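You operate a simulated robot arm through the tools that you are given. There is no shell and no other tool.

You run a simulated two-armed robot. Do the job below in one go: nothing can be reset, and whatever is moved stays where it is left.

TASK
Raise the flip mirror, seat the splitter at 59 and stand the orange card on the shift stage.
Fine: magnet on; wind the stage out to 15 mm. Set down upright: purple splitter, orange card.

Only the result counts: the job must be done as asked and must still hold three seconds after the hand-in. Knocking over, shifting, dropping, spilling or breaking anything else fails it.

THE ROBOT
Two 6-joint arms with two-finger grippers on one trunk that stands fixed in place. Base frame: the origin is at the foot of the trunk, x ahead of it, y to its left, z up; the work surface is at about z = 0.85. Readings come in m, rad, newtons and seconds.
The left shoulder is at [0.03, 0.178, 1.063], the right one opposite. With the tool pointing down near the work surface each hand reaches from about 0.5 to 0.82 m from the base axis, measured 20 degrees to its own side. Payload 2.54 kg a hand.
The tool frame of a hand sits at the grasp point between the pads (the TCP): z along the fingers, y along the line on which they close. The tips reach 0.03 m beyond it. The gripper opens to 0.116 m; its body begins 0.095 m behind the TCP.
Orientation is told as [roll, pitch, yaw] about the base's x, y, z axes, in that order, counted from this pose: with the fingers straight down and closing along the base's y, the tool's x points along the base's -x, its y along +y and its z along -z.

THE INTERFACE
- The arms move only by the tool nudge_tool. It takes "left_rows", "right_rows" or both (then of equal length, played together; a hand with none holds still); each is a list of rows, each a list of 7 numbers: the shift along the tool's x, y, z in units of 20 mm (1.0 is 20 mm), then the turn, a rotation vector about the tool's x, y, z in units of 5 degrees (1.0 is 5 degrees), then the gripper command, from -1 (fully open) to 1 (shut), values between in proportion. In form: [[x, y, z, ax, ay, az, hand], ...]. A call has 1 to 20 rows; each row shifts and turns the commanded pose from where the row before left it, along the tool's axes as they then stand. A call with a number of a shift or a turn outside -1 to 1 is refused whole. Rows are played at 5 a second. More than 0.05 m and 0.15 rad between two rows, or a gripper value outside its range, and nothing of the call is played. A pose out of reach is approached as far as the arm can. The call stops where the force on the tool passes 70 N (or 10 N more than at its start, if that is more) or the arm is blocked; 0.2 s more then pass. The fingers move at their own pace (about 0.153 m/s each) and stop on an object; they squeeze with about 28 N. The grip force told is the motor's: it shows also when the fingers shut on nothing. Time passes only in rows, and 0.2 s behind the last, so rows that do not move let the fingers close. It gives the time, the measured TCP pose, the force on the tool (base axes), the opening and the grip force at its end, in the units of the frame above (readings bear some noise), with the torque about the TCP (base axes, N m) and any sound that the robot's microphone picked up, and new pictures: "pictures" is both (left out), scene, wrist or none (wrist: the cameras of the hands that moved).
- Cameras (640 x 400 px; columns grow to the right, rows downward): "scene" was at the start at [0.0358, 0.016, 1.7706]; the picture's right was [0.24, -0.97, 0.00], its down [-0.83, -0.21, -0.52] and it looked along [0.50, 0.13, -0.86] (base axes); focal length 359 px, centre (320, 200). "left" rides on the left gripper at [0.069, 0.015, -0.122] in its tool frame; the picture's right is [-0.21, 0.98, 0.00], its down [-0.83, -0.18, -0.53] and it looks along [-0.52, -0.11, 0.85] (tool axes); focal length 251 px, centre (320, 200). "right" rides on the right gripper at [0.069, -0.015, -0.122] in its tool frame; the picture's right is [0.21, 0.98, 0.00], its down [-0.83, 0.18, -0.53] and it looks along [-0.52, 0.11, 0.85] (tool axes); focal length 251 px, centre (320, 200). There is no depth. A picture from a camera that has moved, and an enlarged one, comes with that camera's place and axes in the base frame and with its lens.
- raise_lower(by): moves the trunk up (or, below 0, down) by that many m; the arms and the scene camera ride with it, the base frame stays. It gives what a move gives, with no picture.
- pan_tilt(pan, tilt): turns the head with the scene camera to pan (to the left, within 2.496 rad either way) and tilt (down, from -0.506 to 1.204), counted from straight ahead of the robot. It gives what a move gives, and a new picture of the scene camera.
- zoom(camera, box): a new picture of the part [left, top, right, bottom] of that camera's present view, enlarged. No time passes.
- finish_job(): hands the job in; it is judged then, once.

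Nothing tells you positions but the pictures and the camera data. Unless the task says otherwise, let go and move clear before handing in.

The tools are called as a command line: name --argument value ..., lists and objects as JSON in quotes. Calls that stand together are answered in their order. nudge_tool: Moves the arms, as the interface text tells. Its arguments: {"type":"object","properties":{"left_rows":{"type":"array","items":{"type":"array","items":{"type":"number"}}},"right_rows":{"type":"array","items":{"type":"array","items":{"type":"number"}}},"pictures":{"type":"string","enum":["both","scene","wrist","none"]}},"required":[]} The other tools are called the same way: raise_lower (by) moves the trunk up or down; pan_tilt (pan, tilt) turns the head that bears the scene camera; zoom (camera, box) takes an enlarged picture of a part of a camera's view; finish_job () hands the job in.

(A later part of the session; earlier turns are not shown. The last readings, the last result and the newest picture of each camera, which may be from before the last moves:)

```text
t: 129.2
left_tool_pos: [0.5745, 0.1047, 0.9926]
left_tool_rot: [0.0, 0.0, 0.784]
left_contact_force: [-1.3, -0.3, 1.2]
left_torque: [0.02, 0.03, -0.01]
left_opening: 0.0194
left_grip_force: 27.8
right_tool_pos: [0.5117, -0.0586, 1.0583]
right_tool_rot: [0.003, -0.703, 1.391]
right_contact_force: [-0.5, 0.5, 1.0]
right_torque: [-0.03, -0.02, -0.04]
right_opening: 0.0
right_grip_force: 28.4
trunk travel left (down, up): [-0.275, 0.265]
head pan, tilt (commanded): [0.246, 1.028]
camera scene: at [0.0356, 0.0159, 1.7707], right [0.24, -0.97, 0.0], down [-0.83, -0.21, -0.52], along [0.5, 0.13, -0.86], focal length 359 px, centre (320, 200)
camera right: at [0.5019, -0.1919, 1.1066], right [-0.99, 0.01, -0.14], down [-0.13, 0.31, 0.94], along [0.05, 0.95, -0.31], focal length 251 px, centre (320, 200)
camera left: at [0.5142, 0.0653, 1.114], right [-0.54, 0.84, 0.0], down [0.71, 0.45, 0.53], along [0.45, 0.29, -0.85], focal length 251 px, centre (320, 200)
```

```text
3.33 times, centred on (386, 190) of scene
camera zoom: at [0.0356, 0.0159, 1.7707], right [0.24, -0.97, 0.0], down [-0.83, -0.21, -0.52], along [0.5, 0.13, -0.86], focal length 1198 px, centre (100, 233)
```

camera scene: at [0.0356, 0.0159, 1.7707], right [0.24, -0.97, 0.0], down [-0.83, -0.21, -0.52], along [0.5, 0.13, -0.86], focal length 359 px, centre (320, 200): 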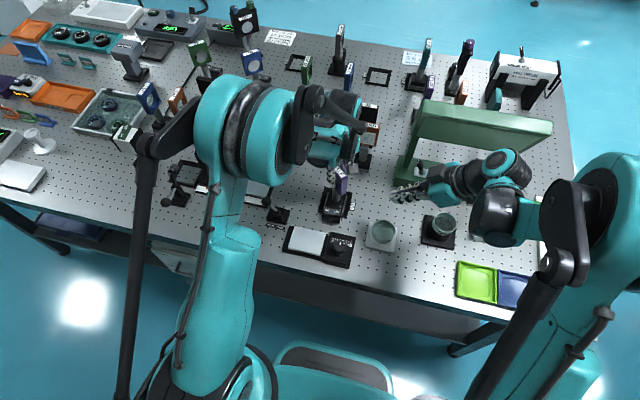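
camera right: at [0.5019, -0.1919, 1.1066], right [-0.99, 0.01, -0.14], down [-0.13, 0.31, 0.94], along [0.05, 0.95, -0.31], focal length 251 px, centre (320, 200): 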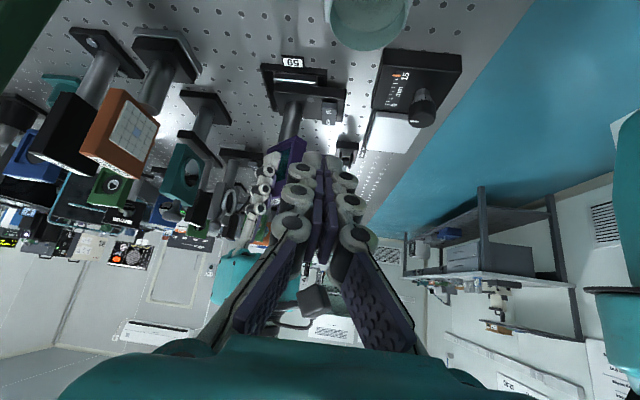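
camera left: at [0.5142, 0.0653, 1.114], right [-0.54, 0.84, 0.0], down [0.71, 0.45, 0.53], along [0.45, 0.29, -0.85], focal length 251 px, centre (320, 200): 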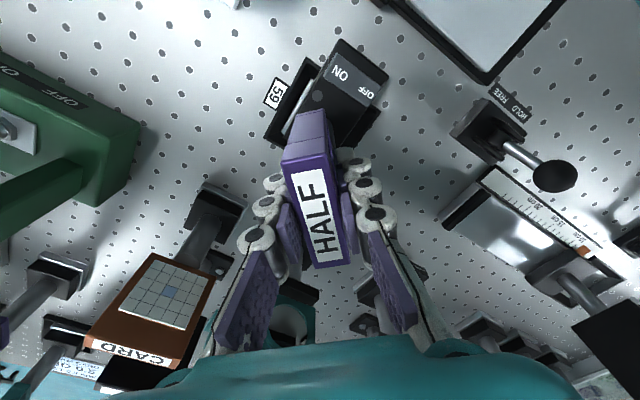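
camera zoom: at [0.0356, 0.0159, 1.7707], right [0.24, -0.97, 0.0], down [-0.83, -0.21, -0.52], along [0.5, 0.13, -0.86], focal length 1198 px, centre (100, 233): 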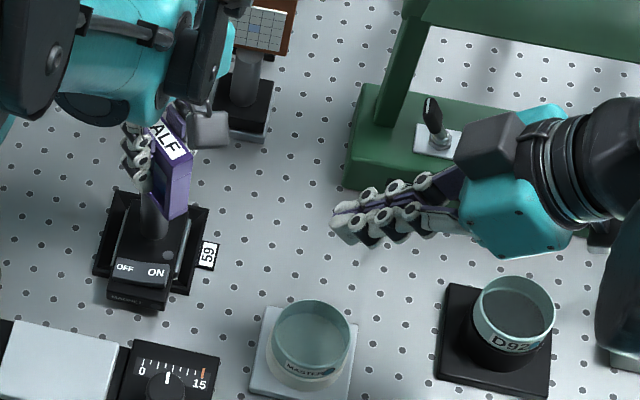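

The right hand is now oriented to come in from the −y side. I will slide it in toward the rocker.

nudge_tool --right_rows '[[-0.273, 0.104, 0.955, 0, 0, 0, 1], [-0.273, 0.104, 0.955, 0, 0, 0, 1], [-0.273, 0.104, 0.955, 0, 0, 0, 1], [-0.273, 0.104, 0.955, 0, 0, 0, 1], [-0.273, 0.104, 0.955, 0, 0, 0, 1], [-0.273, 0.104, 0.955, 0, 0, 0, 1], [0, 0, 0, 0, 0, 0, 1]]' --left_rows '[[0, 0, 0, 0, 0, 0, 1], [0, 0, 0, 0, 0, 0, 1], [0, 0, 0, 0, 0, 0, 1], [0, 0, 0, 0, 0, 0, 1], [0, 0, 0, 0, 0, 0, 1], [0, 0, 0, 0, 0, 0, 1], [0, 0, 0, 0, 0, 0, 1]]'

zoom --camera "scene" --box '[290, 140, 450, 240]'

zoom --camera "left" --box '[240, 0, 432, 120]'

zoom --camera "right" --box '[240, 40, 432, 160]'

```text
t: 130.8
left_tool_pos: [0.5744, 0.1045, 0.9943]
left_tool_rot: [0.001, 0.0, 0.785]
left_contact_force: [-1.0, -0.9, 1.7]
left_torque: [-0.01, 0.04, 0.0]
left_opening: 0.0196
left_grip_force: 28.0
right_tool_pos: [0.5153, 0.0416, 0.9924]
right_tool_rot: [0.004, -0.702, 1.39]
right_contact_force: [0.4, -0.3, 0.0]
right_torque: [0.03, 0.0, -0.02]
right_opening: 0.0002
right_grip_force: 28.1
trunk travel left (down, up): [-0.275, 0.265]
head pan, tilt (commanded): [0.246, 1.028]
camera scene: at [0.0356, 0.0159, 1.7707], right [0.24, -0.97, 0.0], down [-0.83, -0.21, -0.52], along [0.5, 0.13, -0.86], focal length 359 px, centre (320, 200)
camera right: at [0.5066, -0.0916, 1.0404], right [-0.99, 0.01, -0.14], down [-0.13, 0.31, 0.94], along [0.06, 0.95, -0.31], focal length 251 px, centre (320, 200)
camera left: at [0.5142, 0.0653, 1.114], right [-0.54, 0.84, 0.0], down [0.71, 0.45, 0.53], along [0.45, 0.29, -0.85], focal length 251 px, centre (320, 200)
```

scene: 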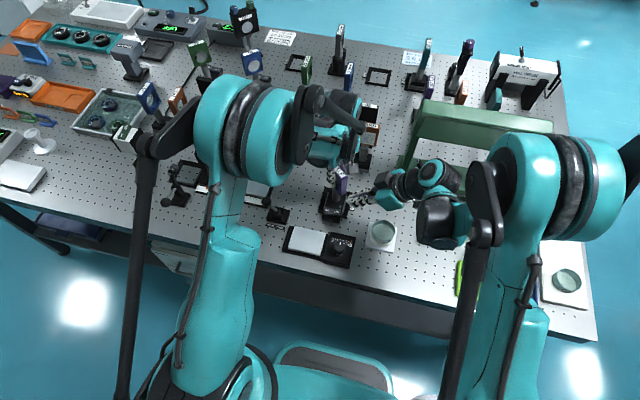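
right: 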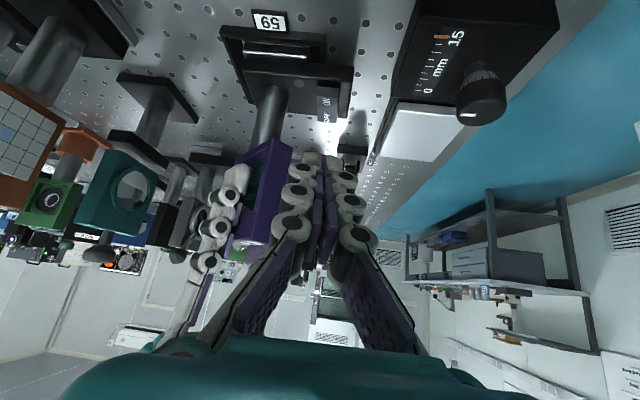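
left: 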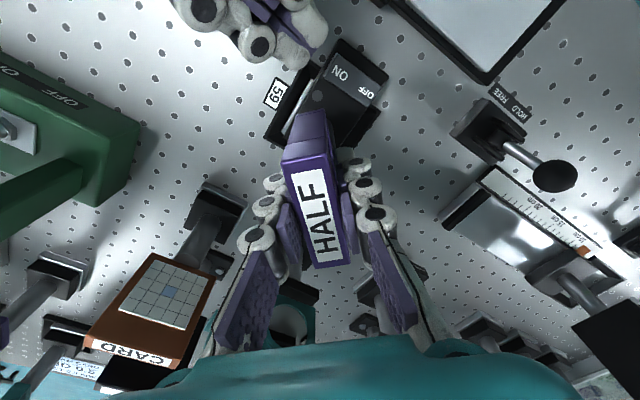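

```text
4.00 times, centred on (370, 190) of scene
camera zoom: at [0.0356, 0.0159, 1.7707], right [0.24, -0.97, 0.0], down [-0.83, -0.21, -0.52], along [0.5, 0.13, -0.86], focal length 1437 px, centre (120, 240)
```

zoom: 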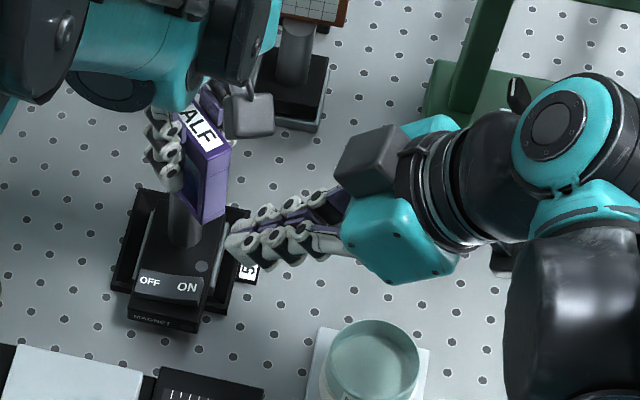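

```text
3.33 times, centred on (336, 60) of left
camera zoom: at [0.5142, 0.0653, 1.114], right [-0.54, 0.84, 0.0], down [0.71, 0.45, 0.53], along [0.45, 0.29, -0.85], focal length 838 px, centre (267, 667)
```

zoom: 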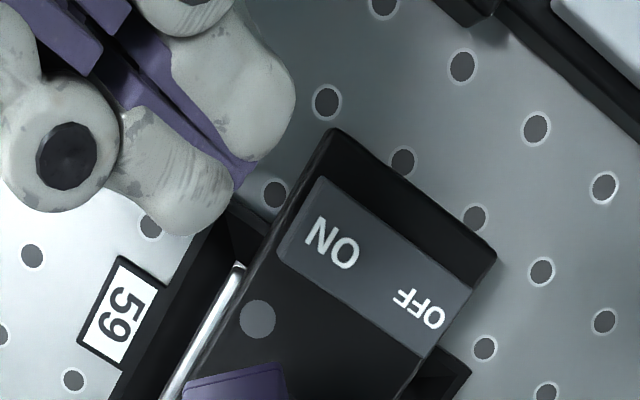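

```text
3.33 times, centred on (336, 100) of right
camera zoom: at [0.5066, -0.0916, 1.0404], right [-0.99, 0.01, -0.14], down [-0.13, 0.31, 0.94], along [0.06, 0.95, -0.31], focal length 838 px, centre (267, 533)
```

zoom: 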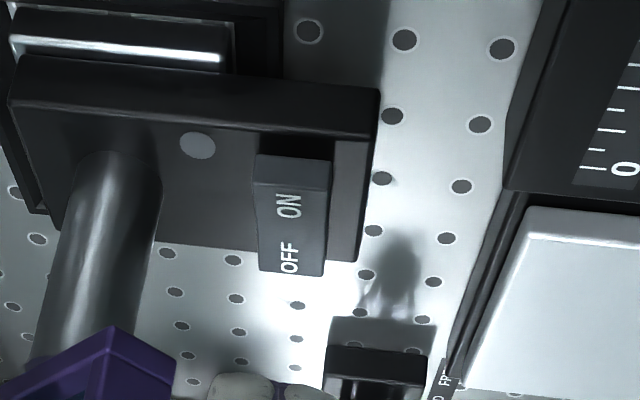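

The approach is clean, and the right camera clearly shows the ON end of the rocker raised. I will move in until the tips hover above the ON end.

nudge_tool --right_rows '[[-0.07, 0.037, 0.767, 0, 0, 0, 1], [-0.07, 0.037, 0.767, 0, 0, 0, 1], [-0.07, 0.037, 0.767, 0, 0, 0, 1], [0, 0, 0, 0, 0, 0, 1]]' --left_rows '[[0, 0, 0, 0, 0, 0, 1], [0, 0, 0, 0, 0, 0, 1], [0, 0, 0, 0, 0, 0, 1], [0, 0, 0, 0, 0, 0, 1]]'

zoom --camera "left" --box '[240, 0, 432, 120]'

zoom --camera "right" --box '[240, 40, 432, 200]'

zoom --camera "scene" --box '[300, 160, 396, 220]'

```text
t: 131.8
left_tool_pos: [0.5746, 0.1031, 0.9915]
left_tool_rot: [0.0, 0.0, 0.785]
left_contact_force: [-1.0, -0.6, 1.5]
left_torque: [-0.01, 0.03, -0.02]
left_opening: 0.0193
left_grip_force: 28.1
right_tool_pos: [0.5194, 0.0729, 0.9594]
right_tool_rot: [0.004, -0.703, 1.389]
right_contact_force: [-0.2, -0.2, -0.4]
right_torque: [0.0, -0.04, 0.0]
right_opening: 0.0
right_grip_force: 28.0
trunk travel left (down, up): [-0.275, 0.265]
head pan, tilt (commanded): [0.246, 1.028]
camera scene: at [0.0357, 0.0159, 1.7707], right [0.24, -0.97, 0.0], down [-0.83, -0.21, -0.52], along [0.5, 0.13, -0.86], focal length 359 px, centre (320, 200)
camera right: at [0.5101, -0.0594, 1.0077], right [-0.99, 0.01, -0.14], down [-0.13, 0.31, 0.94], along [0.06, 0.95, -0.31], focal length 251 px, centre (320, 200)
camera left: at [0.5142, 0.0654, 1.114], right [-0.54, 0.84, 0.0], down [0.71, 0.45, 0.53], along [0.45, 0.29, -0.85], focal length 251 px, centre (320, 200)
```

scene: 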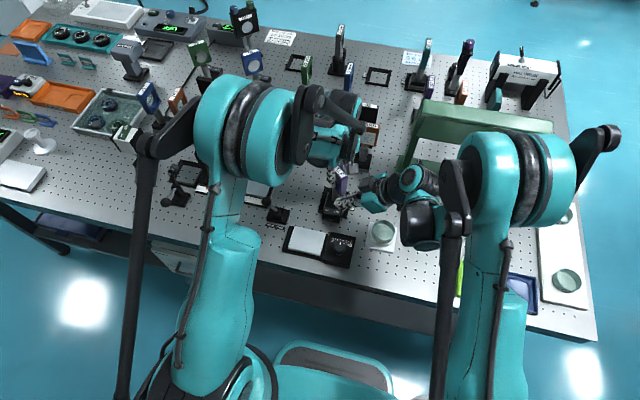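
right: 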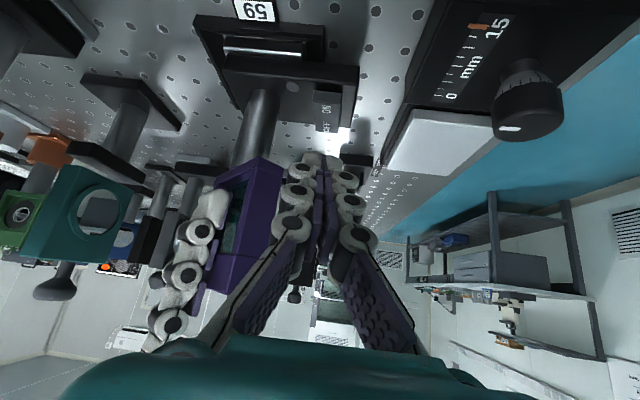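
left: 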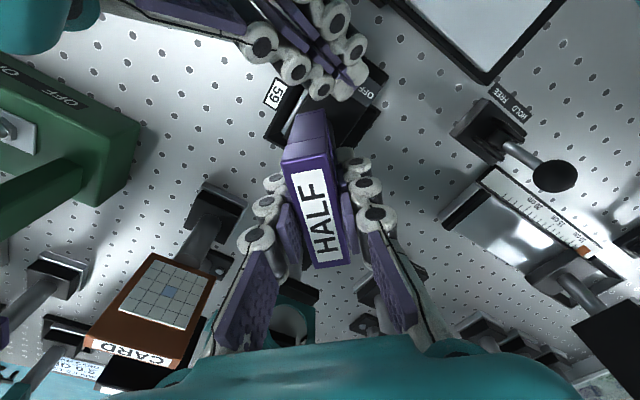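

```text
3.33 times, centred on (336, 60) of left
camera zoom: at [0.5142, 0.0654, 1.114], right [-0.54, 0.84, 0.0], down [0.71, 0.45, 0.53], along [0.45, 0.29, -0.85], focal length 838 px, centre (267, 667)
```

zoom: 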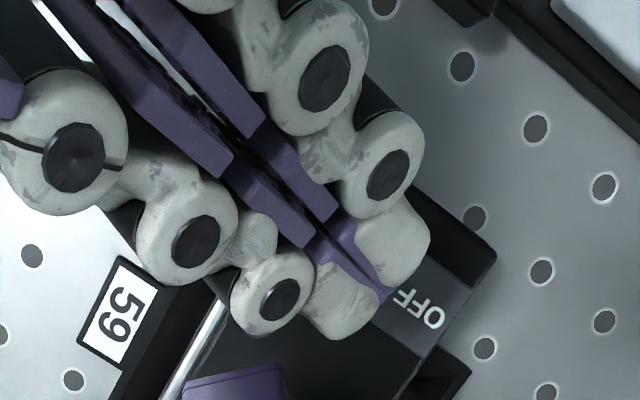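

```text
2.50 times, centred on (336, 120) of right
camera zoom: at [0.5101, -0.0594, 1.0077], right [-0.99, 0.01, -0.14], down [-0.13, 0.31, 0.94], along [0.06, 0.95, -0.31], focal length 629 px, centre (280, 400)
```

zoom: 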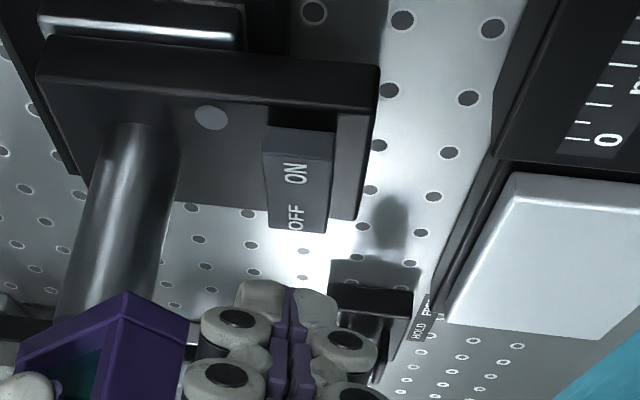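

```text
6.67 times, centred on (348, 190) of scene
camera zoom: at [0.0357, 0.0159, 1.7707], right [0.24, -0.97, 0.0], down [-0.83, -0.21, -0.52], along [0.5, 0.13, -0.86], focal length 2396 px, centre (133, 267)
```

zoom: 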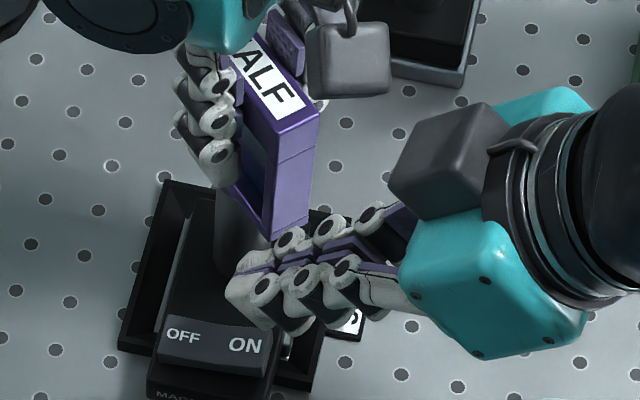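

The fingertips hover over the ON end. I will lower vertically and watch the force.

nudge_tool --right_rows '[[0.323, 0, 0.381, 0, 0, 0, 1], [0.323, 0, 0.381, 0, 0, 0, 1], [0, 0, 0, 0, 0, 0, 1]]' --left_rows '[[0, 0, 0, 0, 0, 0, 1], [0, 0, 0, 0, 0, 0, 1], [0, 0, 0, 0, 0, 0, 1]]'

zoom --camera "right" --box '[240, 40, 432, 200]'

zoom --camera "scene" --box '[300, 160, 396, 220]'

```text
t: 132.6
left_tool_pos: [0.5745, 0.1036, 0.9933]
left_tool_rot: [-0.001, 0.0, 0.784]
left_contact_force: [-0.5, -0.4, 1.1]
left_torque: [0.0, 0.03, 0.01]
left_opening: 0.0191
left_grip_force: 27.4
right_tool_pos: [0.5193, 0.0732, 0.9397]
right_tool_rot: [0.004, -0.704, 1.389]
right_contact_force: [0.5, 0.1, -0.2]
right_torque: [-0.03, 0.02, 0.02]
right_opening: 0.0001
right_grip_force: 27.8
trunk travel left (down, up): [-0.275, 0.265]
head pan, tilt (commanded): [0.246, 1.028]
camera scene: at [0.0357, 0.0159, 1.7707], right [0.24, -0.97, 0.0], down [-0.83, -0.21, -0.52], along [0.5, 0.13, -0.86], focal length 359 px, centre (320, 200)
camera right: at [0.5102, -0.0599, 0.9878], right [-0.99, 0.01, -0.14], down [-0.13, 0.31, 0.94], along [0.06, 0.95, -0.31], focal length 251 px, centre (320, 200)
camera left: at [0.5142, 0.0654, 1.114], right [-0.54, 0.84, 0.0], down [0.71, 0.46, 0.53], along [0.45, 0.29, -0.85], focal length 251 px, centre (320, 200)
```

scene: 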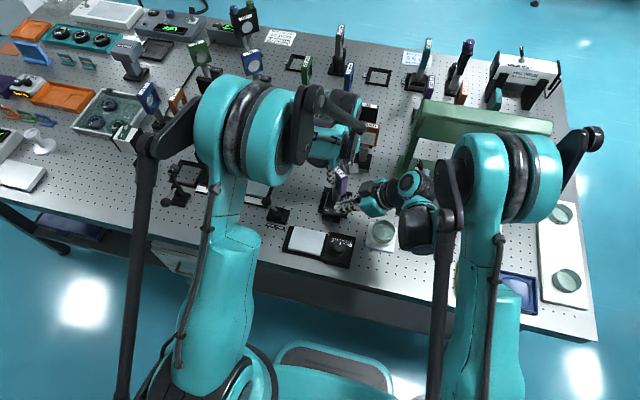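
right: 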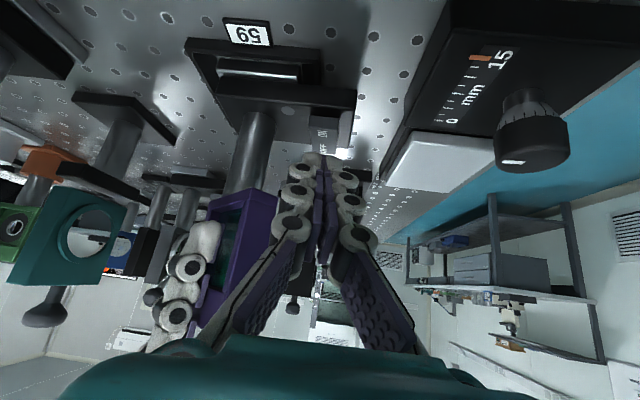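
left: 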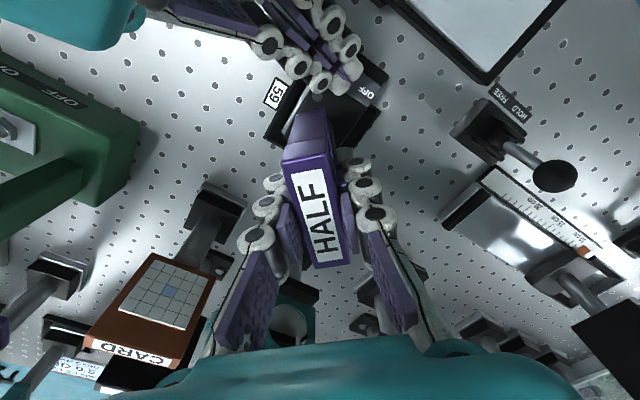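

```text
2.50 times, centred on (336, 120) of right
camera zoom: at [0.5102, -0.0599, 0.9878], right [-0.99, 0.01, -0.14], down [-0.13, 0.31, 0.94], along [0.06, 0.95, -0.31], focal length 629 px, centre (280, 400)
```

zoom: 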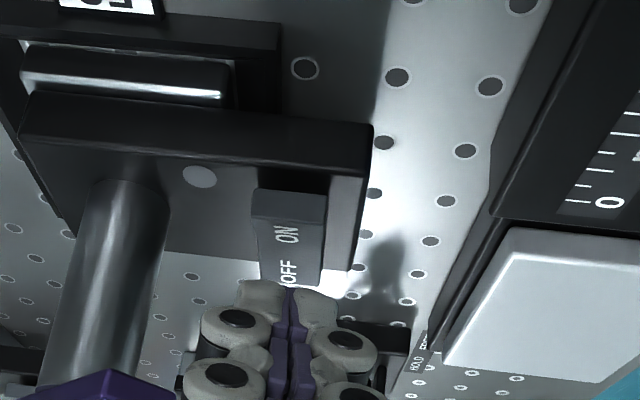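

```text
6.67 times, centred on (348, 190) of scene
camera zoom: at [0.0357, 0.0159, 1.7707], right [0.24, -0.97, 0.0], down [-0.83, -0.21, -0.52], along [0.5, 0.13, -0.86], focal length 2396 px, centre (133, 267)
```

zoom: 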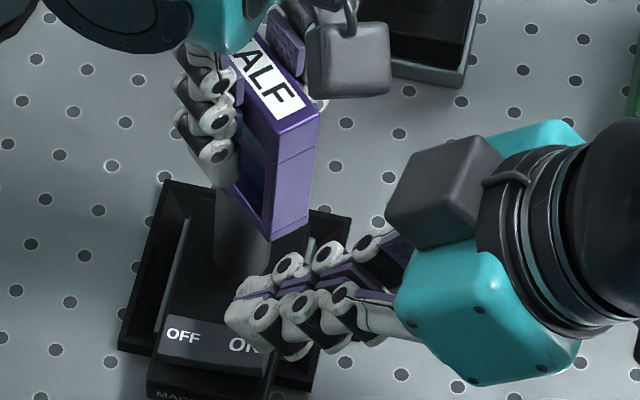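

nudge_tool --right_rows '[[0.113, -0.027, -0.095, 0, 0, 0, 1], [0.129, 0, 0.153, 0, 0, 0, 1], [0.129, 0, 0.153, 0, 0, 0, 1], [0, 0, 0, 0, 0, 0, 1]]' --left_rows '[[0, 0, 0, 0, 0, 0, 1], [0, 0, 0, 0, 0, 0, 1], [0, 0, 0, 0, 0, 0, 1], [0, 0, 0, 0, 0, 0, 1]]' --pictures "none"

nudge_tool --right_rows '[[0.129, 0, 0.153, 0, 0, 0, 1], [0.064, 0, 0.076, 0, 0, 0, 1], [0, 0, 0, 0, 0, 0, 1]]' --left_rows '[[0, 0, 0, 0, 0, 0, 1], [0, 0, 0, 0, 0, 0, 1], [0, 0, 0, 0, 0, 0, 1]]' --pictures "both"

zoom --camera "right" --box '[240, 60, 432, 220]'

zoom --camera "scene" --box '[300, 165, 396, 225]'

```text
t: 133.6
left_tool_pos: [0.5746, 0.1025, 0.9918]
left_tool_rot: [-0.001, -0.001, 0.786]
left_contact_force: [-1.1, 0.8, 1.0]
left_torque: [0.0, 0.01, 0.02]
left_opening: 0.0196
left_grip_force: 28.2
right_tool_pos: [0.5198, 0.0698, 0.9328]
right_tool_rot: [0.003, -0.703, 1.39]
right_contact_force: [-0.1, 0.1, -0.1]
right_torque: [-0.02, 0.01, -0.03]
right_opening: 0.0
right_grip_force: 27.9
trunk travel left (down, up): [-0.275, 0.265]
head pan, tilt (commanded): [0.246, 1.028]
```

```text
t: 134.4
left_tool_pos: [0.5748, 0.1046, 0.9911]
left_tool_rot: [-0.001, -0.001, 0.786]
left_contact_force: [-0.3, 0.4, 0.6]
left_torque: [0.0, 0.03, 0.0]
left_opening: 0.0195
left_grip_force: 28.0
right_tool_pos: [0.5197, 0.0707, 0.9265]
right_tool_rot: [0.004, -0.704, 1.388]
right_contact_force: [-0.2, -1.0, 0.7]
right_torque: [0.01, 0.01, 0.01]
right_opening: 0.0
right_grip_force: 27.9
trunk travel left (down, up): [-0.275, 0.265]
head pan, tilt (commanded): [0.246, 1.028]
camera scene: at [0.0357, 0.016, 1.7707], right [0.24, -0.97, 0.0], down [-0.83, -0.21, -0.52], along [0.5, 0.13, -0.86], focal length 359 px, centre (320, 200)
camera right: at [0.5106, -0.0625, 0.9738], right [-0.99, 0.01, -0.14], down [-0.13, 0.31, 0.94], along [0.06, 0.95, -0.31], focal length 251 px, centre (320, 200)
camera left: at [0.5142, 0.0654, 1.114], right [-0.54, 0.84, 0.0], down [0.71, 0.46, 0.53], along [0.45, 0.29, -0.85], focal length 251 px, centre (320, 200)
```

scene: 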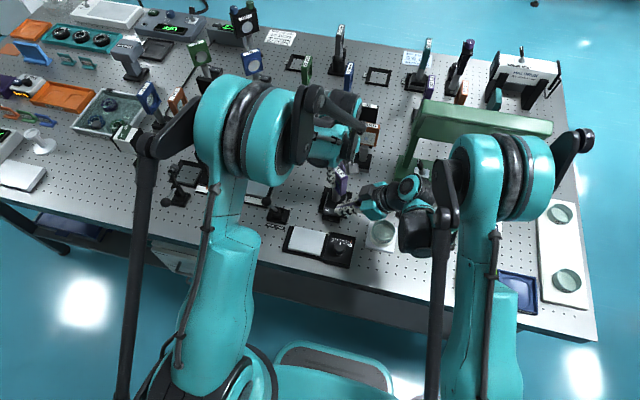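
right: 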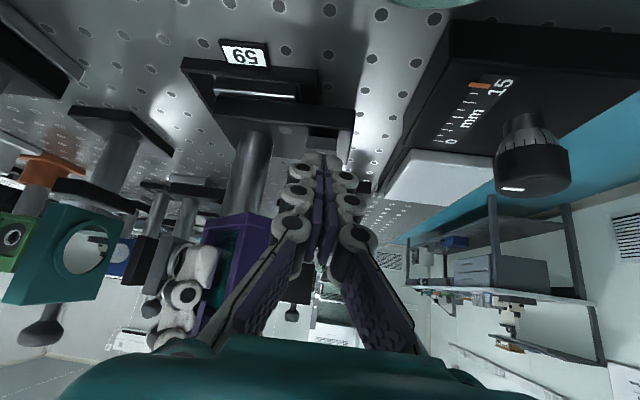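
left: 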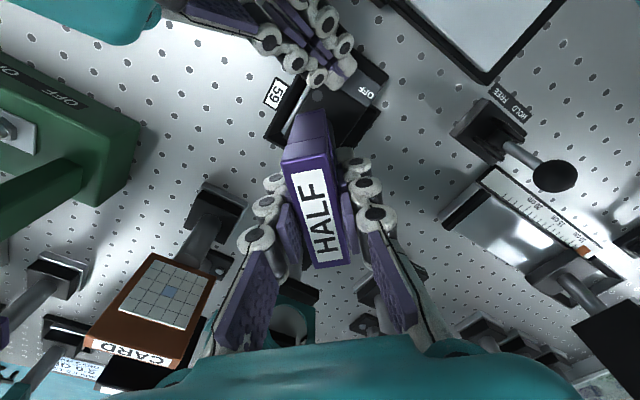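

```text
2.50 times, centred on (336, 140) of right
camera zoom: at [0.5106, -0.0625, 0.9738], right [-0.99, 0.01, -0.14], down [-0.13, 0.31, 0.94], along [0.06, 0.95, -0.31], focal length 629 px, centre (280, 350)
```

zoom: 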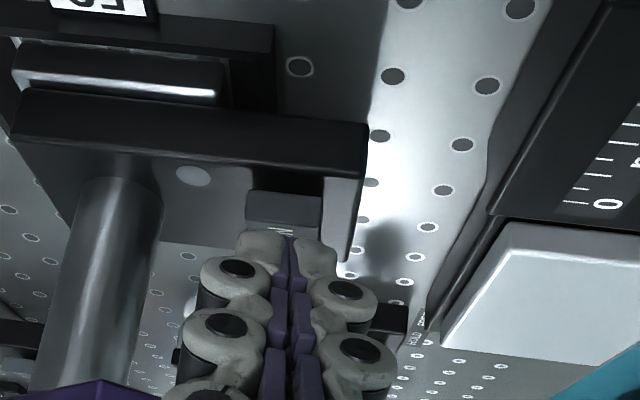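

```text
6.67 times, centred on (348, 195) of scene
camera zoom: at [0.0357, 0.016, 1.7707], right [0.24, -0.97, 0.0], down [-0.83, -0.21, -0.52], along [0.5, 0.13, -0.86], focal length 2396 px, centre (133, 233)
```

zoom: 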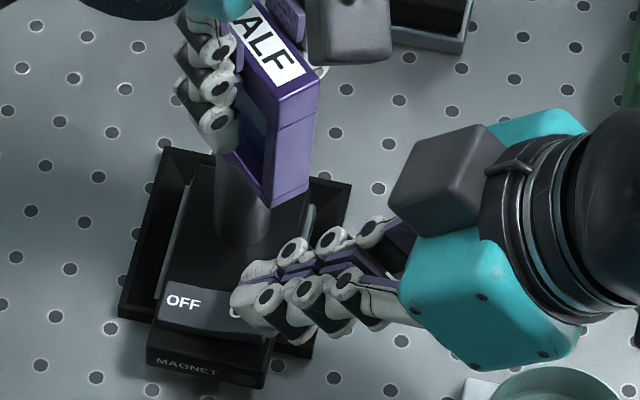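

The tip is right above the ON end. I will continue down in 3 mm steps with force checks.

nudge_tool --right_rows '[[0.097, 0, 0.1145, 0, 0, 0, 1], [0, 0, 0, 0, 0, 0, 1]]' --left_rows '[[0, 0, 0, 0, 0, 0, 1], [0, 0, 0, 0, 0, 0, 1]]' --pictures "none"

nudge_tool --right_rows '[[0.097, 0, 0.1145, 0, 0, 0, 1], [0, 0, 0, 0, 0, 0, 1]]' --left_rows '[[0, 0, 0, 0, 0, 0, 1], [0, 0, 0, 0, 0, 0, 1]]' --pictures "none"

nudge_tool --right_rows '[[0.097, 0, 0.1145, 0, 0, 0, 1], [0, 0, 0, 0, 0, 0, 1]]' --left_rows '[[0, 0, 0, 0, 0, 0, 1], [0, 0, 0, 0, 0, 0, 1]]' --pictures "both"

zoom --camera "right" --box '[240, 60, 432, 220]'

zoom --camera "scene" --box '[300, 165, 396, 225]'

```text
t: 135.0
left_tool_pos: [0.5744, 0.1038, 0.9918]
left_tool_rot: [0.001, -0.001, 0.786]
left_contact_force: [-0.4, -0.1, 0.9]
left_torque: [-0.01, 0.03, 0.01]
left_opening: 0.0193
left_grip_force: 28.0
right_tool_pos: [0.5204, 0.0706, 0.923]
right_tool_rot: [0.005, -0.704, 1.39]
right_contact_force: [-0.1, -0.2, -0.1]
right_torque: [0.02, 0.0, -0.01]
right_opening: 0.0
right_grip_force: 28.1
trunk travel left (down, up): [-0.275, 0.265]
head pan, tilt (commanded): [0.246, 1.028]
```

```text
t: 135.6
left_tool_pos: [0.5746, 0.104, 0.9921]
left_tool_rot: [0.0, 0.0, 0.787]
left_contact_force: [0.1, 0.2, 0.2]
left_torque: [-0.02, 0.03, -0.07]
left_opening: 0.0193
left_grip_force: 28.2
right_tool_pos: [0.5199, 0.0714, 0.9195]
right_tool_rot: [0.003, -0.704, 1.389]
right_contact_force: [0.6, -1.4, 1.9]
right_torque: [-0.01, 0.01, 0.02]
right_opening: 0.0
right_grip_force: 27.9
trunk travel left (down, up): [-0.275, 0.265]
head pan, tilt (commanded): [0.246, 1.028]
```

```text
t: 136.2
left_tool_pos: [0.5746, 0.1036, 0.993]
left_tool_rot: [0.0, -0.001, 0.786]
left_contact_force: [-0.7, 0.8, 1.3]
left_torque: [0.02, -0.01, -0.04]
left_opening: 0.0195
left_grip_force: 28.2
right_tool_pos: [0.5192, 0.0704, 0.918]
right_tool_rot: [0.005, -0.703, 1.388]
right_contact_force: [0.3, 1.2, -0.2]
right_torque: [0.0, -0.02, -0.02]
right_opening: 0.0
right_grip_force: 27.9
trunk travel left (down, up): [-0.275, 0.265]
head pan, tilt (commanded): [0.246, 1.028]
camera scene: at [0.0357, 0.0159, 1.7706], right [0.24, -0.97, 0.0], down [-0.83, -0.21, -0.52], along [0.5, 0.13, -0.86], focal length 359 px, centre (320, 200)
camera right: at [0.5105, -0.062, 0.9652], right [-0.99, 0.01, -0.14], down [-0.13, 0.31, 0.94], along [0.06, 0.95, -0.31], focal length 251 px, centre (320, 200)
camera left: at [0.5143, 0.0654, 1.114], right [-0.54, 0.84, 0.0], down [0.71, 0.46, 0.53], along [0.45, 0.29, -0.85], focal length 251 px, centre (320, 200)
```

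scene: 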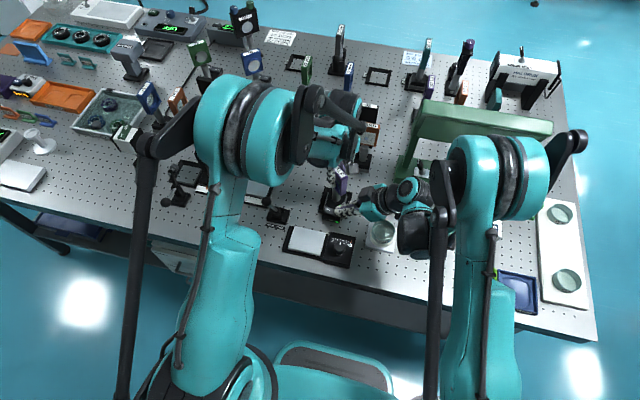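
right: 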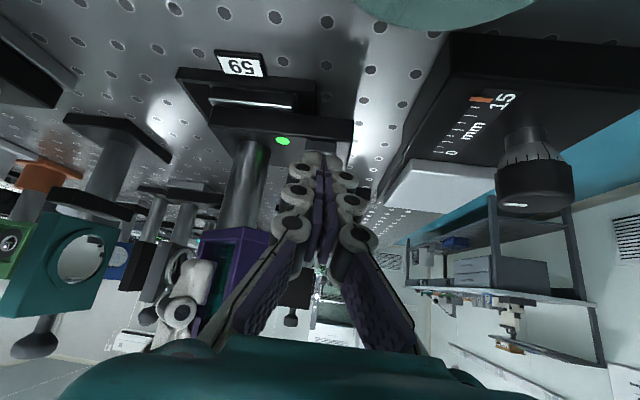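
left: 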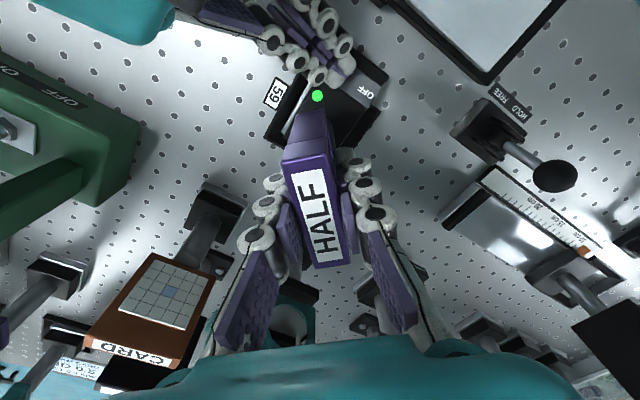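

```text
2.50 times, centred on (336, 140) of right
camera zoom: at [0.5105, -0.062, 0.9652], right [-0.99, 0.01, -0.14], down [-0.13, 0.31, 0.94], along [0.06, 0.95, -0.31], focal length 629 px, centre (280, 350)
```

zoom: 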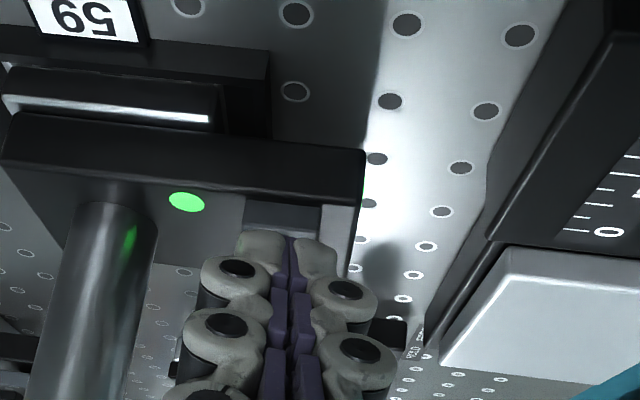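

```text
6.67 times, centred on (348, 195) of scene
camera zoom: at [0.0357, 0.0159, 1.7706], right [0.24, -0.97, 0.0], down [-0.83, -0.21, -0.52], along [0.5, 0.13, -0.86], focal length 2396 px, centre (133, 233)
```

zoom: 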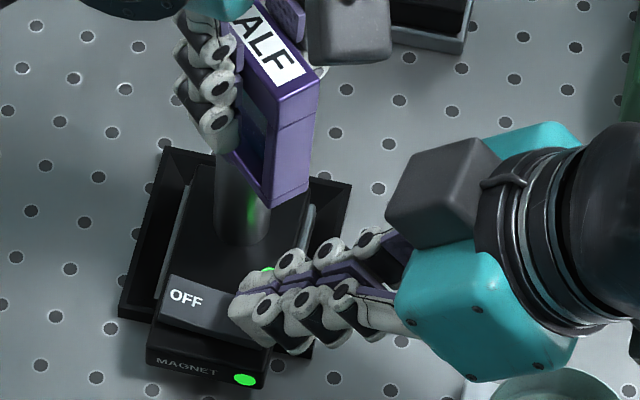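

The green indicator lit: the magnet is ON. I will back the right hand out the way it came, while the left keeps holding.

nudge_tool --right_rows '[[-0.323, 0, -0.381, 0, 0, 0, 1], [-0.323, 0, -0.381, 0, 0, 0, 1], [-0.323, 0, -0.381, 0, 0, 0, 1], [-0.323, 0, -0.381, 0, 0, 0, 1], [0.273, -0.104, -0.955, 0, 0, 0, 1], [0.273, -0.104, -0.955, 0, 0, 0, 1], [0.273, -0.104, -0.955, 0, 0, 0, 1], [0.273, -0.104, -0.955, 0, 0, 0, 1], [0.273, -0.104, -0.955, 0, 0, 0, 1], [0.273, -0.104, -0.955, 0, 0, 0, 1], [0.273, -0.104, -0.955, 0, 0, 0, 1], [0.273, -0.104, -0.955, 0, 0, 0, 1], [0, 0, 0, 0, 0, 0, 1]]' --left_rows '[[0, 0, 0, 0, 0, 0, 1], [0, 0, 0, 0, 0, 0, 1], [0, 0, 0, 0, 0, 0, 1], [0, 0, 0, 0, 0, 0, 1], [0, 0, 0, 0, 0, 0, 1], [0, 0, 0, 0, 0, 0, 1], [0, 0, 0, 0, 0, 0, 1], [0, 0, 0, 0, 0, 0, 1], [0, 0, 0, 0, 0, 0, 1], [0, 0, 0, 0, 0, 0, 1], [0, 0, 0, 0, 0, 0, 1], [0, 0, 0, 0, 0, 0, 1], [0, 0, 0, 0, 0, 0, 1]]'

zoom --camera "left" --box '[240, 30, 400, 130]'

zoom --camera "scene" --box '[300, 165, 396, 225]'

```text
t: 139.0
left_tool_pos: [0.5742, 0.1042, 0.9929]
left_tool_rot: [0.002, 0.0, 0.786]
left_contact_force: [-0.4, 0.4, 0.1]
left_torque: [-0.04, -0.01, -0.04]
left_opening: 0.0195
left_grip_force: 27.7
right_tool_pos: [0.5129, -0.063, 1.0454]
right_tool_rot: [0.003, -0.703, 1.39]
right_contact_force: [-0.2, 0.2, 0.1]
right_torque: [-0.03, -0.02, -0.03]
right_opening: 0.0001
right_grip_force: 28.2
trunk travel left (down, up): [-0.275, 0.265]
head pan, tilt (commanded): [0.246, 1.028]
camera scene: at [0.0357, 0.016, 1.7706], right [0.24, -0.97, 0.0], down [-0.83, -0.21, -0.52], along [0.5, 0.13, -0.86], focal length 359 px, centre (320, 200)
camera right: at [0.5036, -0.1957, 1.0929], right [-0.99, 0.01, -0.14], down [-0.13, 0.31, 0.94], along [0.06, 0.95, -0.31], focal length 251 px, centre (320, 200)
camera left: at [0.5142, 0.0654, 1.114], right [-0.54, 0.84, 0.0], down [0.71, 0.46, 0.53], along [0.45, 0.29, -0.85], focal length 251 px, centre (320, 200)
```

scene: 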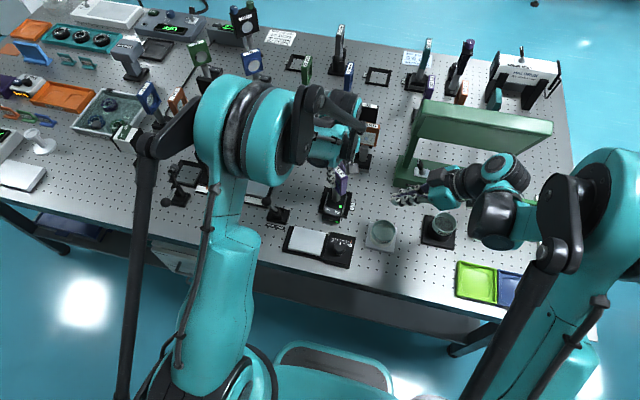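
right: 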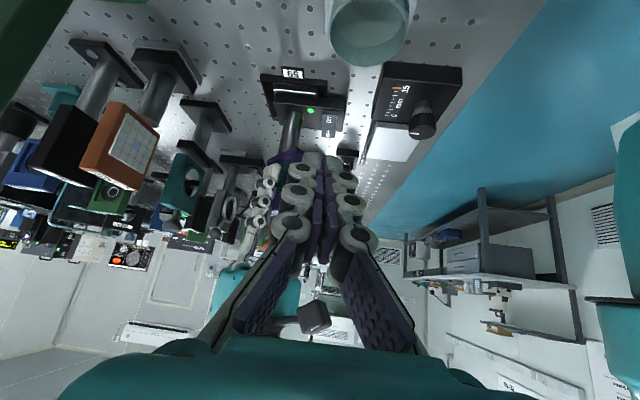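
left: 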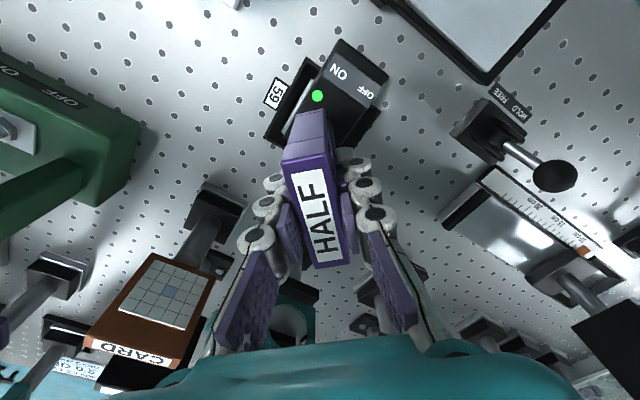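

```text
4.00 times, centred on (320, 80) of left
camera zoom: at [0.5142, 0.0654, 1.114], right [-0.54, 0.84, 0.0], down [0.71, 0.46, 0.53], along [0.45, 0.29, -0.85], focal length 1006 px, centre (320, 680)
```

zoom: 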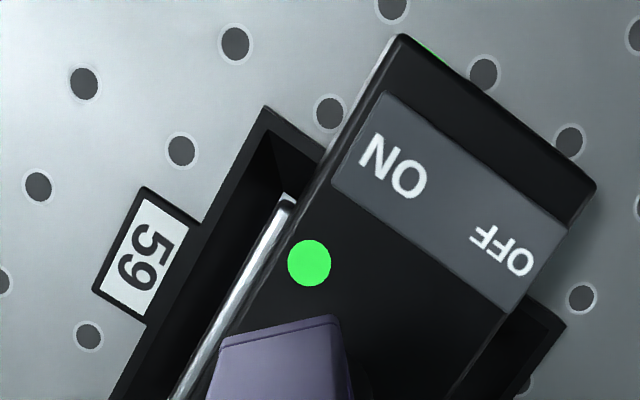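

```text
6.67 times, centred on (348, 195) of scene
camera zoom: at [0.0357, 0.016, 1.7706], right [0.24, -0.97, 0.0], down [-0.83, -0.21, -0.52], along [0.5, 0.13, -0.86], focal length 2396 px, centre (133, 233)
```

zoom: 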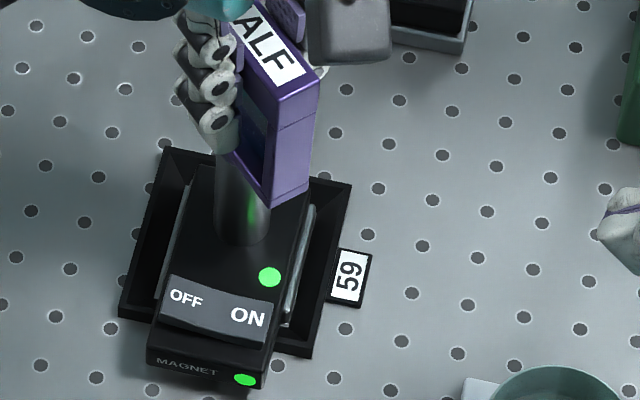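

The splitter is seated with its magnet on. I will release it with the left hand, lift straight up and clear to the left, while the right hand straightens itself.

nudge_tool --left_rows '[[0, 0, 0, 0, 0, 0, 0.5], [0, 0, 0, 0, 0, 0, 0.2], [0, 0, 0, 0, 0, 0, 0.2], [0, 0, -0.6, 0, 0, 0, 0.2], [0, 0, -1, 0, 0, 0, 0.2], [0, 0, -1, 0, 0, 0, 0.2], [0, 0, -1, 0, 0, 0, 0.2], [0, 0, -1, 0, 0, 0, 0.2], [0, 0, -1, 0, 0, 0, 0.2], [0, 0, -1, 0, 0, 0, 0.2], [0, 0, 0, 0, 0, 0, 0.2], [-0.48, 0.93, 0, 0, 0, 0, 0.2], [-0.48, 0.93, 0, 0, 0, 0, 0.2], [-0.48, 0.93, 0, 0, 0, 0, 0.2], [-0.48, 0.93, 0, 0, 0, 0, 0.2], [-0.48, 0.93, 0, 0, 0, 0, 0.2], [-0.48, 0.93, 0, 0, 0, 0, 0.2], [-0.48, 0.93, 0, 0, 0, 0, 0.2], [-0.48, 0.93, 0, 0, 0, 0, 0.2], [-0.48, 0.93, 0, 0, 0, 0, 0.2]]' --right_rows '[[-0.647, 0, -0.762, 0, 0, 0, 1], [0, 0, 0, 0.647, 0, 0.762, 1], [0, 0, 0, 0.647, 0, 0.762, 1], [0, 0, 0, 0.647, 0, 0.762, 1], [0, 0, 0, 0.647, 0, 0.762, 1], [0, 0, 0, 0.647, 0, 0.762, 1], [0, 0, 0, 0.647, 0, 0.762, 1], [0, 0, 0, 0.647, 0, 0.762, 1], [0, 0, 0, 0.647, 0, 0.762, 1], [0, 0, 0, 0.647, 0, 0.762, 1], [0, 0, 0, 0, 1, 0, 1], [0, 0, 0, 0, 1, 0, 1], [0, 0, 0, 0, 1, 0, 1], [0, 0, 0, 0, 1, 0, 1], [0, 0, 0, 0, 1, 0, 1], [0, 0, 0, 0, 1, 0, 1], [0, 0, 0, 0, 1, 0, 1], [0, 0, 0, 0, 1, 0, 1], [0, 0, 0, 0, 0, 0, 1], [0, 0, 0, 0, 0, 0, 1]]'

zoom --camera "scene" --box '[280, 100, 440, 200]'

zoom --camera "scene" --box '[270, 170, 430, 270]'

```text
t: 143.2
left_tool_pos: [0.5174, 0.2848, 1.1235]
left_tool_rot: [0.0, -0.001, 0.785]
left_contact_force: [-0.2, 0.4, 0.1]
left_torque: [0.01, -0.01, 0.01]
left_opening: 0.0464
left_grip_force: 0.0
right_tool_pos: [0.5131, -0.0631, 1.0655]
right_tool_rot: [0.0, -0.003, 0.606]
right_contact_force: [0.4, -1.1, 1.3]
right_torque: [-0.01, 0.02, 0.02]
right_opening: 0.0002
right_grip_force: 28.0
trunk travel left (down, up): [-0.275, 0.265]
head pan, tilt (commanded): [0.246, 1.028]
camera scene: at [0.0359, 0.0169, 1.7706], right [0.24, -0.97, 0.0], down [-0.83, -0.21, -0.52], along [0.5, 0.13, -0.86], focal length 359 px, centre (320, 200)
camera right: at [0.4639, -0.1145, 1.1865], right [-0.73, 0.68, 0.0], down [0.57, 0.62, 0.54], along [0.37, 0.39, -0.84], focal length 251 px, centre (320, 200)
camera left: at [0.4573, 0.2456, 1.2459], right [-0.54, 0.84, 0.0], down [0.71, 0.46, 0.53], along [0.45, 0.29, -0.85], focal length 251 px, centre (320, 200)
```

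scene: 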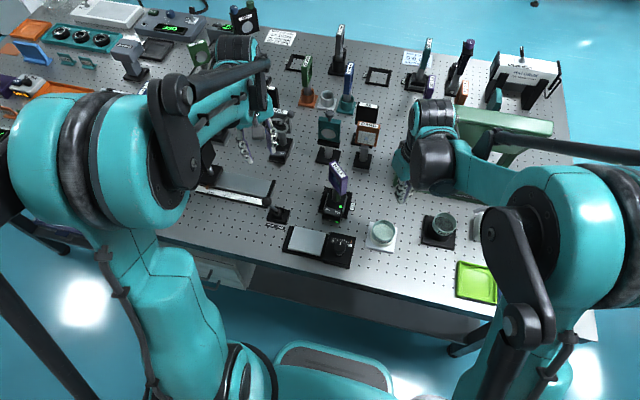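
right: 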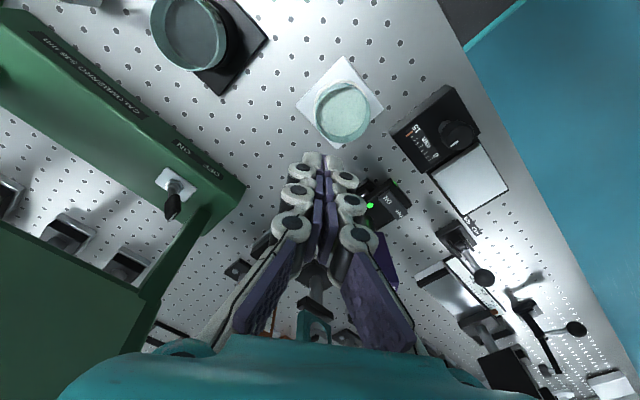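
left: 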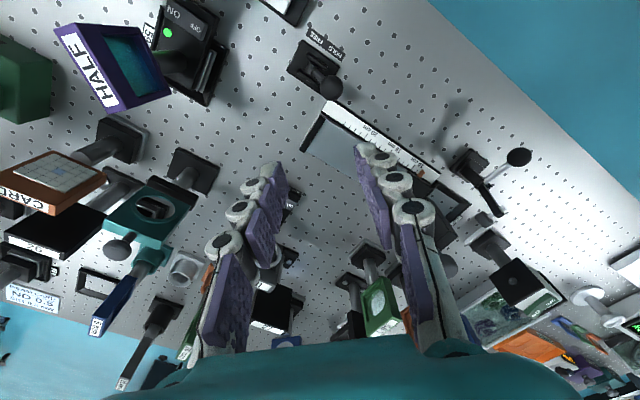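

```text
4.00 times, centred on (360, 150) of scene
camera zoom: at [0.0359, 0.0169, 1.7706], right [0.24, -0.97, 0.0], down [-0.83, -0.21, -0.52], along [0.5, 0.13, -0.86], focal length 1437 px, centre (160, 400)
```

zoom: 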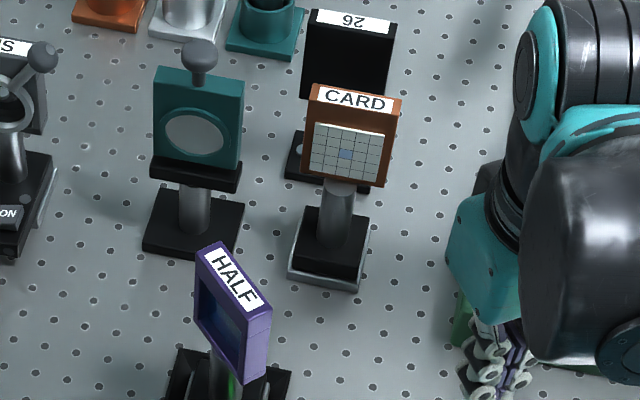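

```text
4.00 times, centred on (350, 220) of scene
camera zoom: at [0.0359, 0.0169, 1.7706], right [0.24, -0.97, 0.0], down [-0.83, -0.21, -0.52], along [0.5, 0.13, -0.86], focal length 1437 px, centre (200, 120)
```

zoom: 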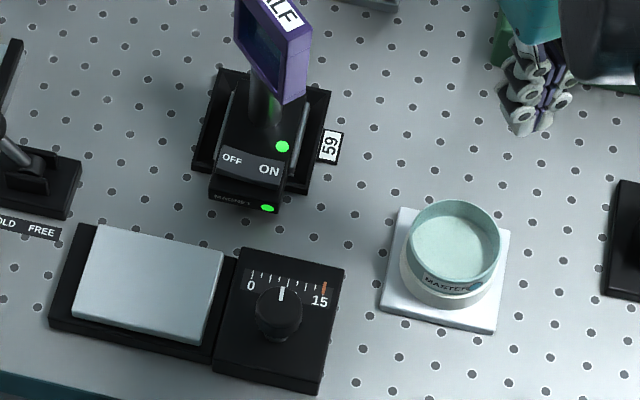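

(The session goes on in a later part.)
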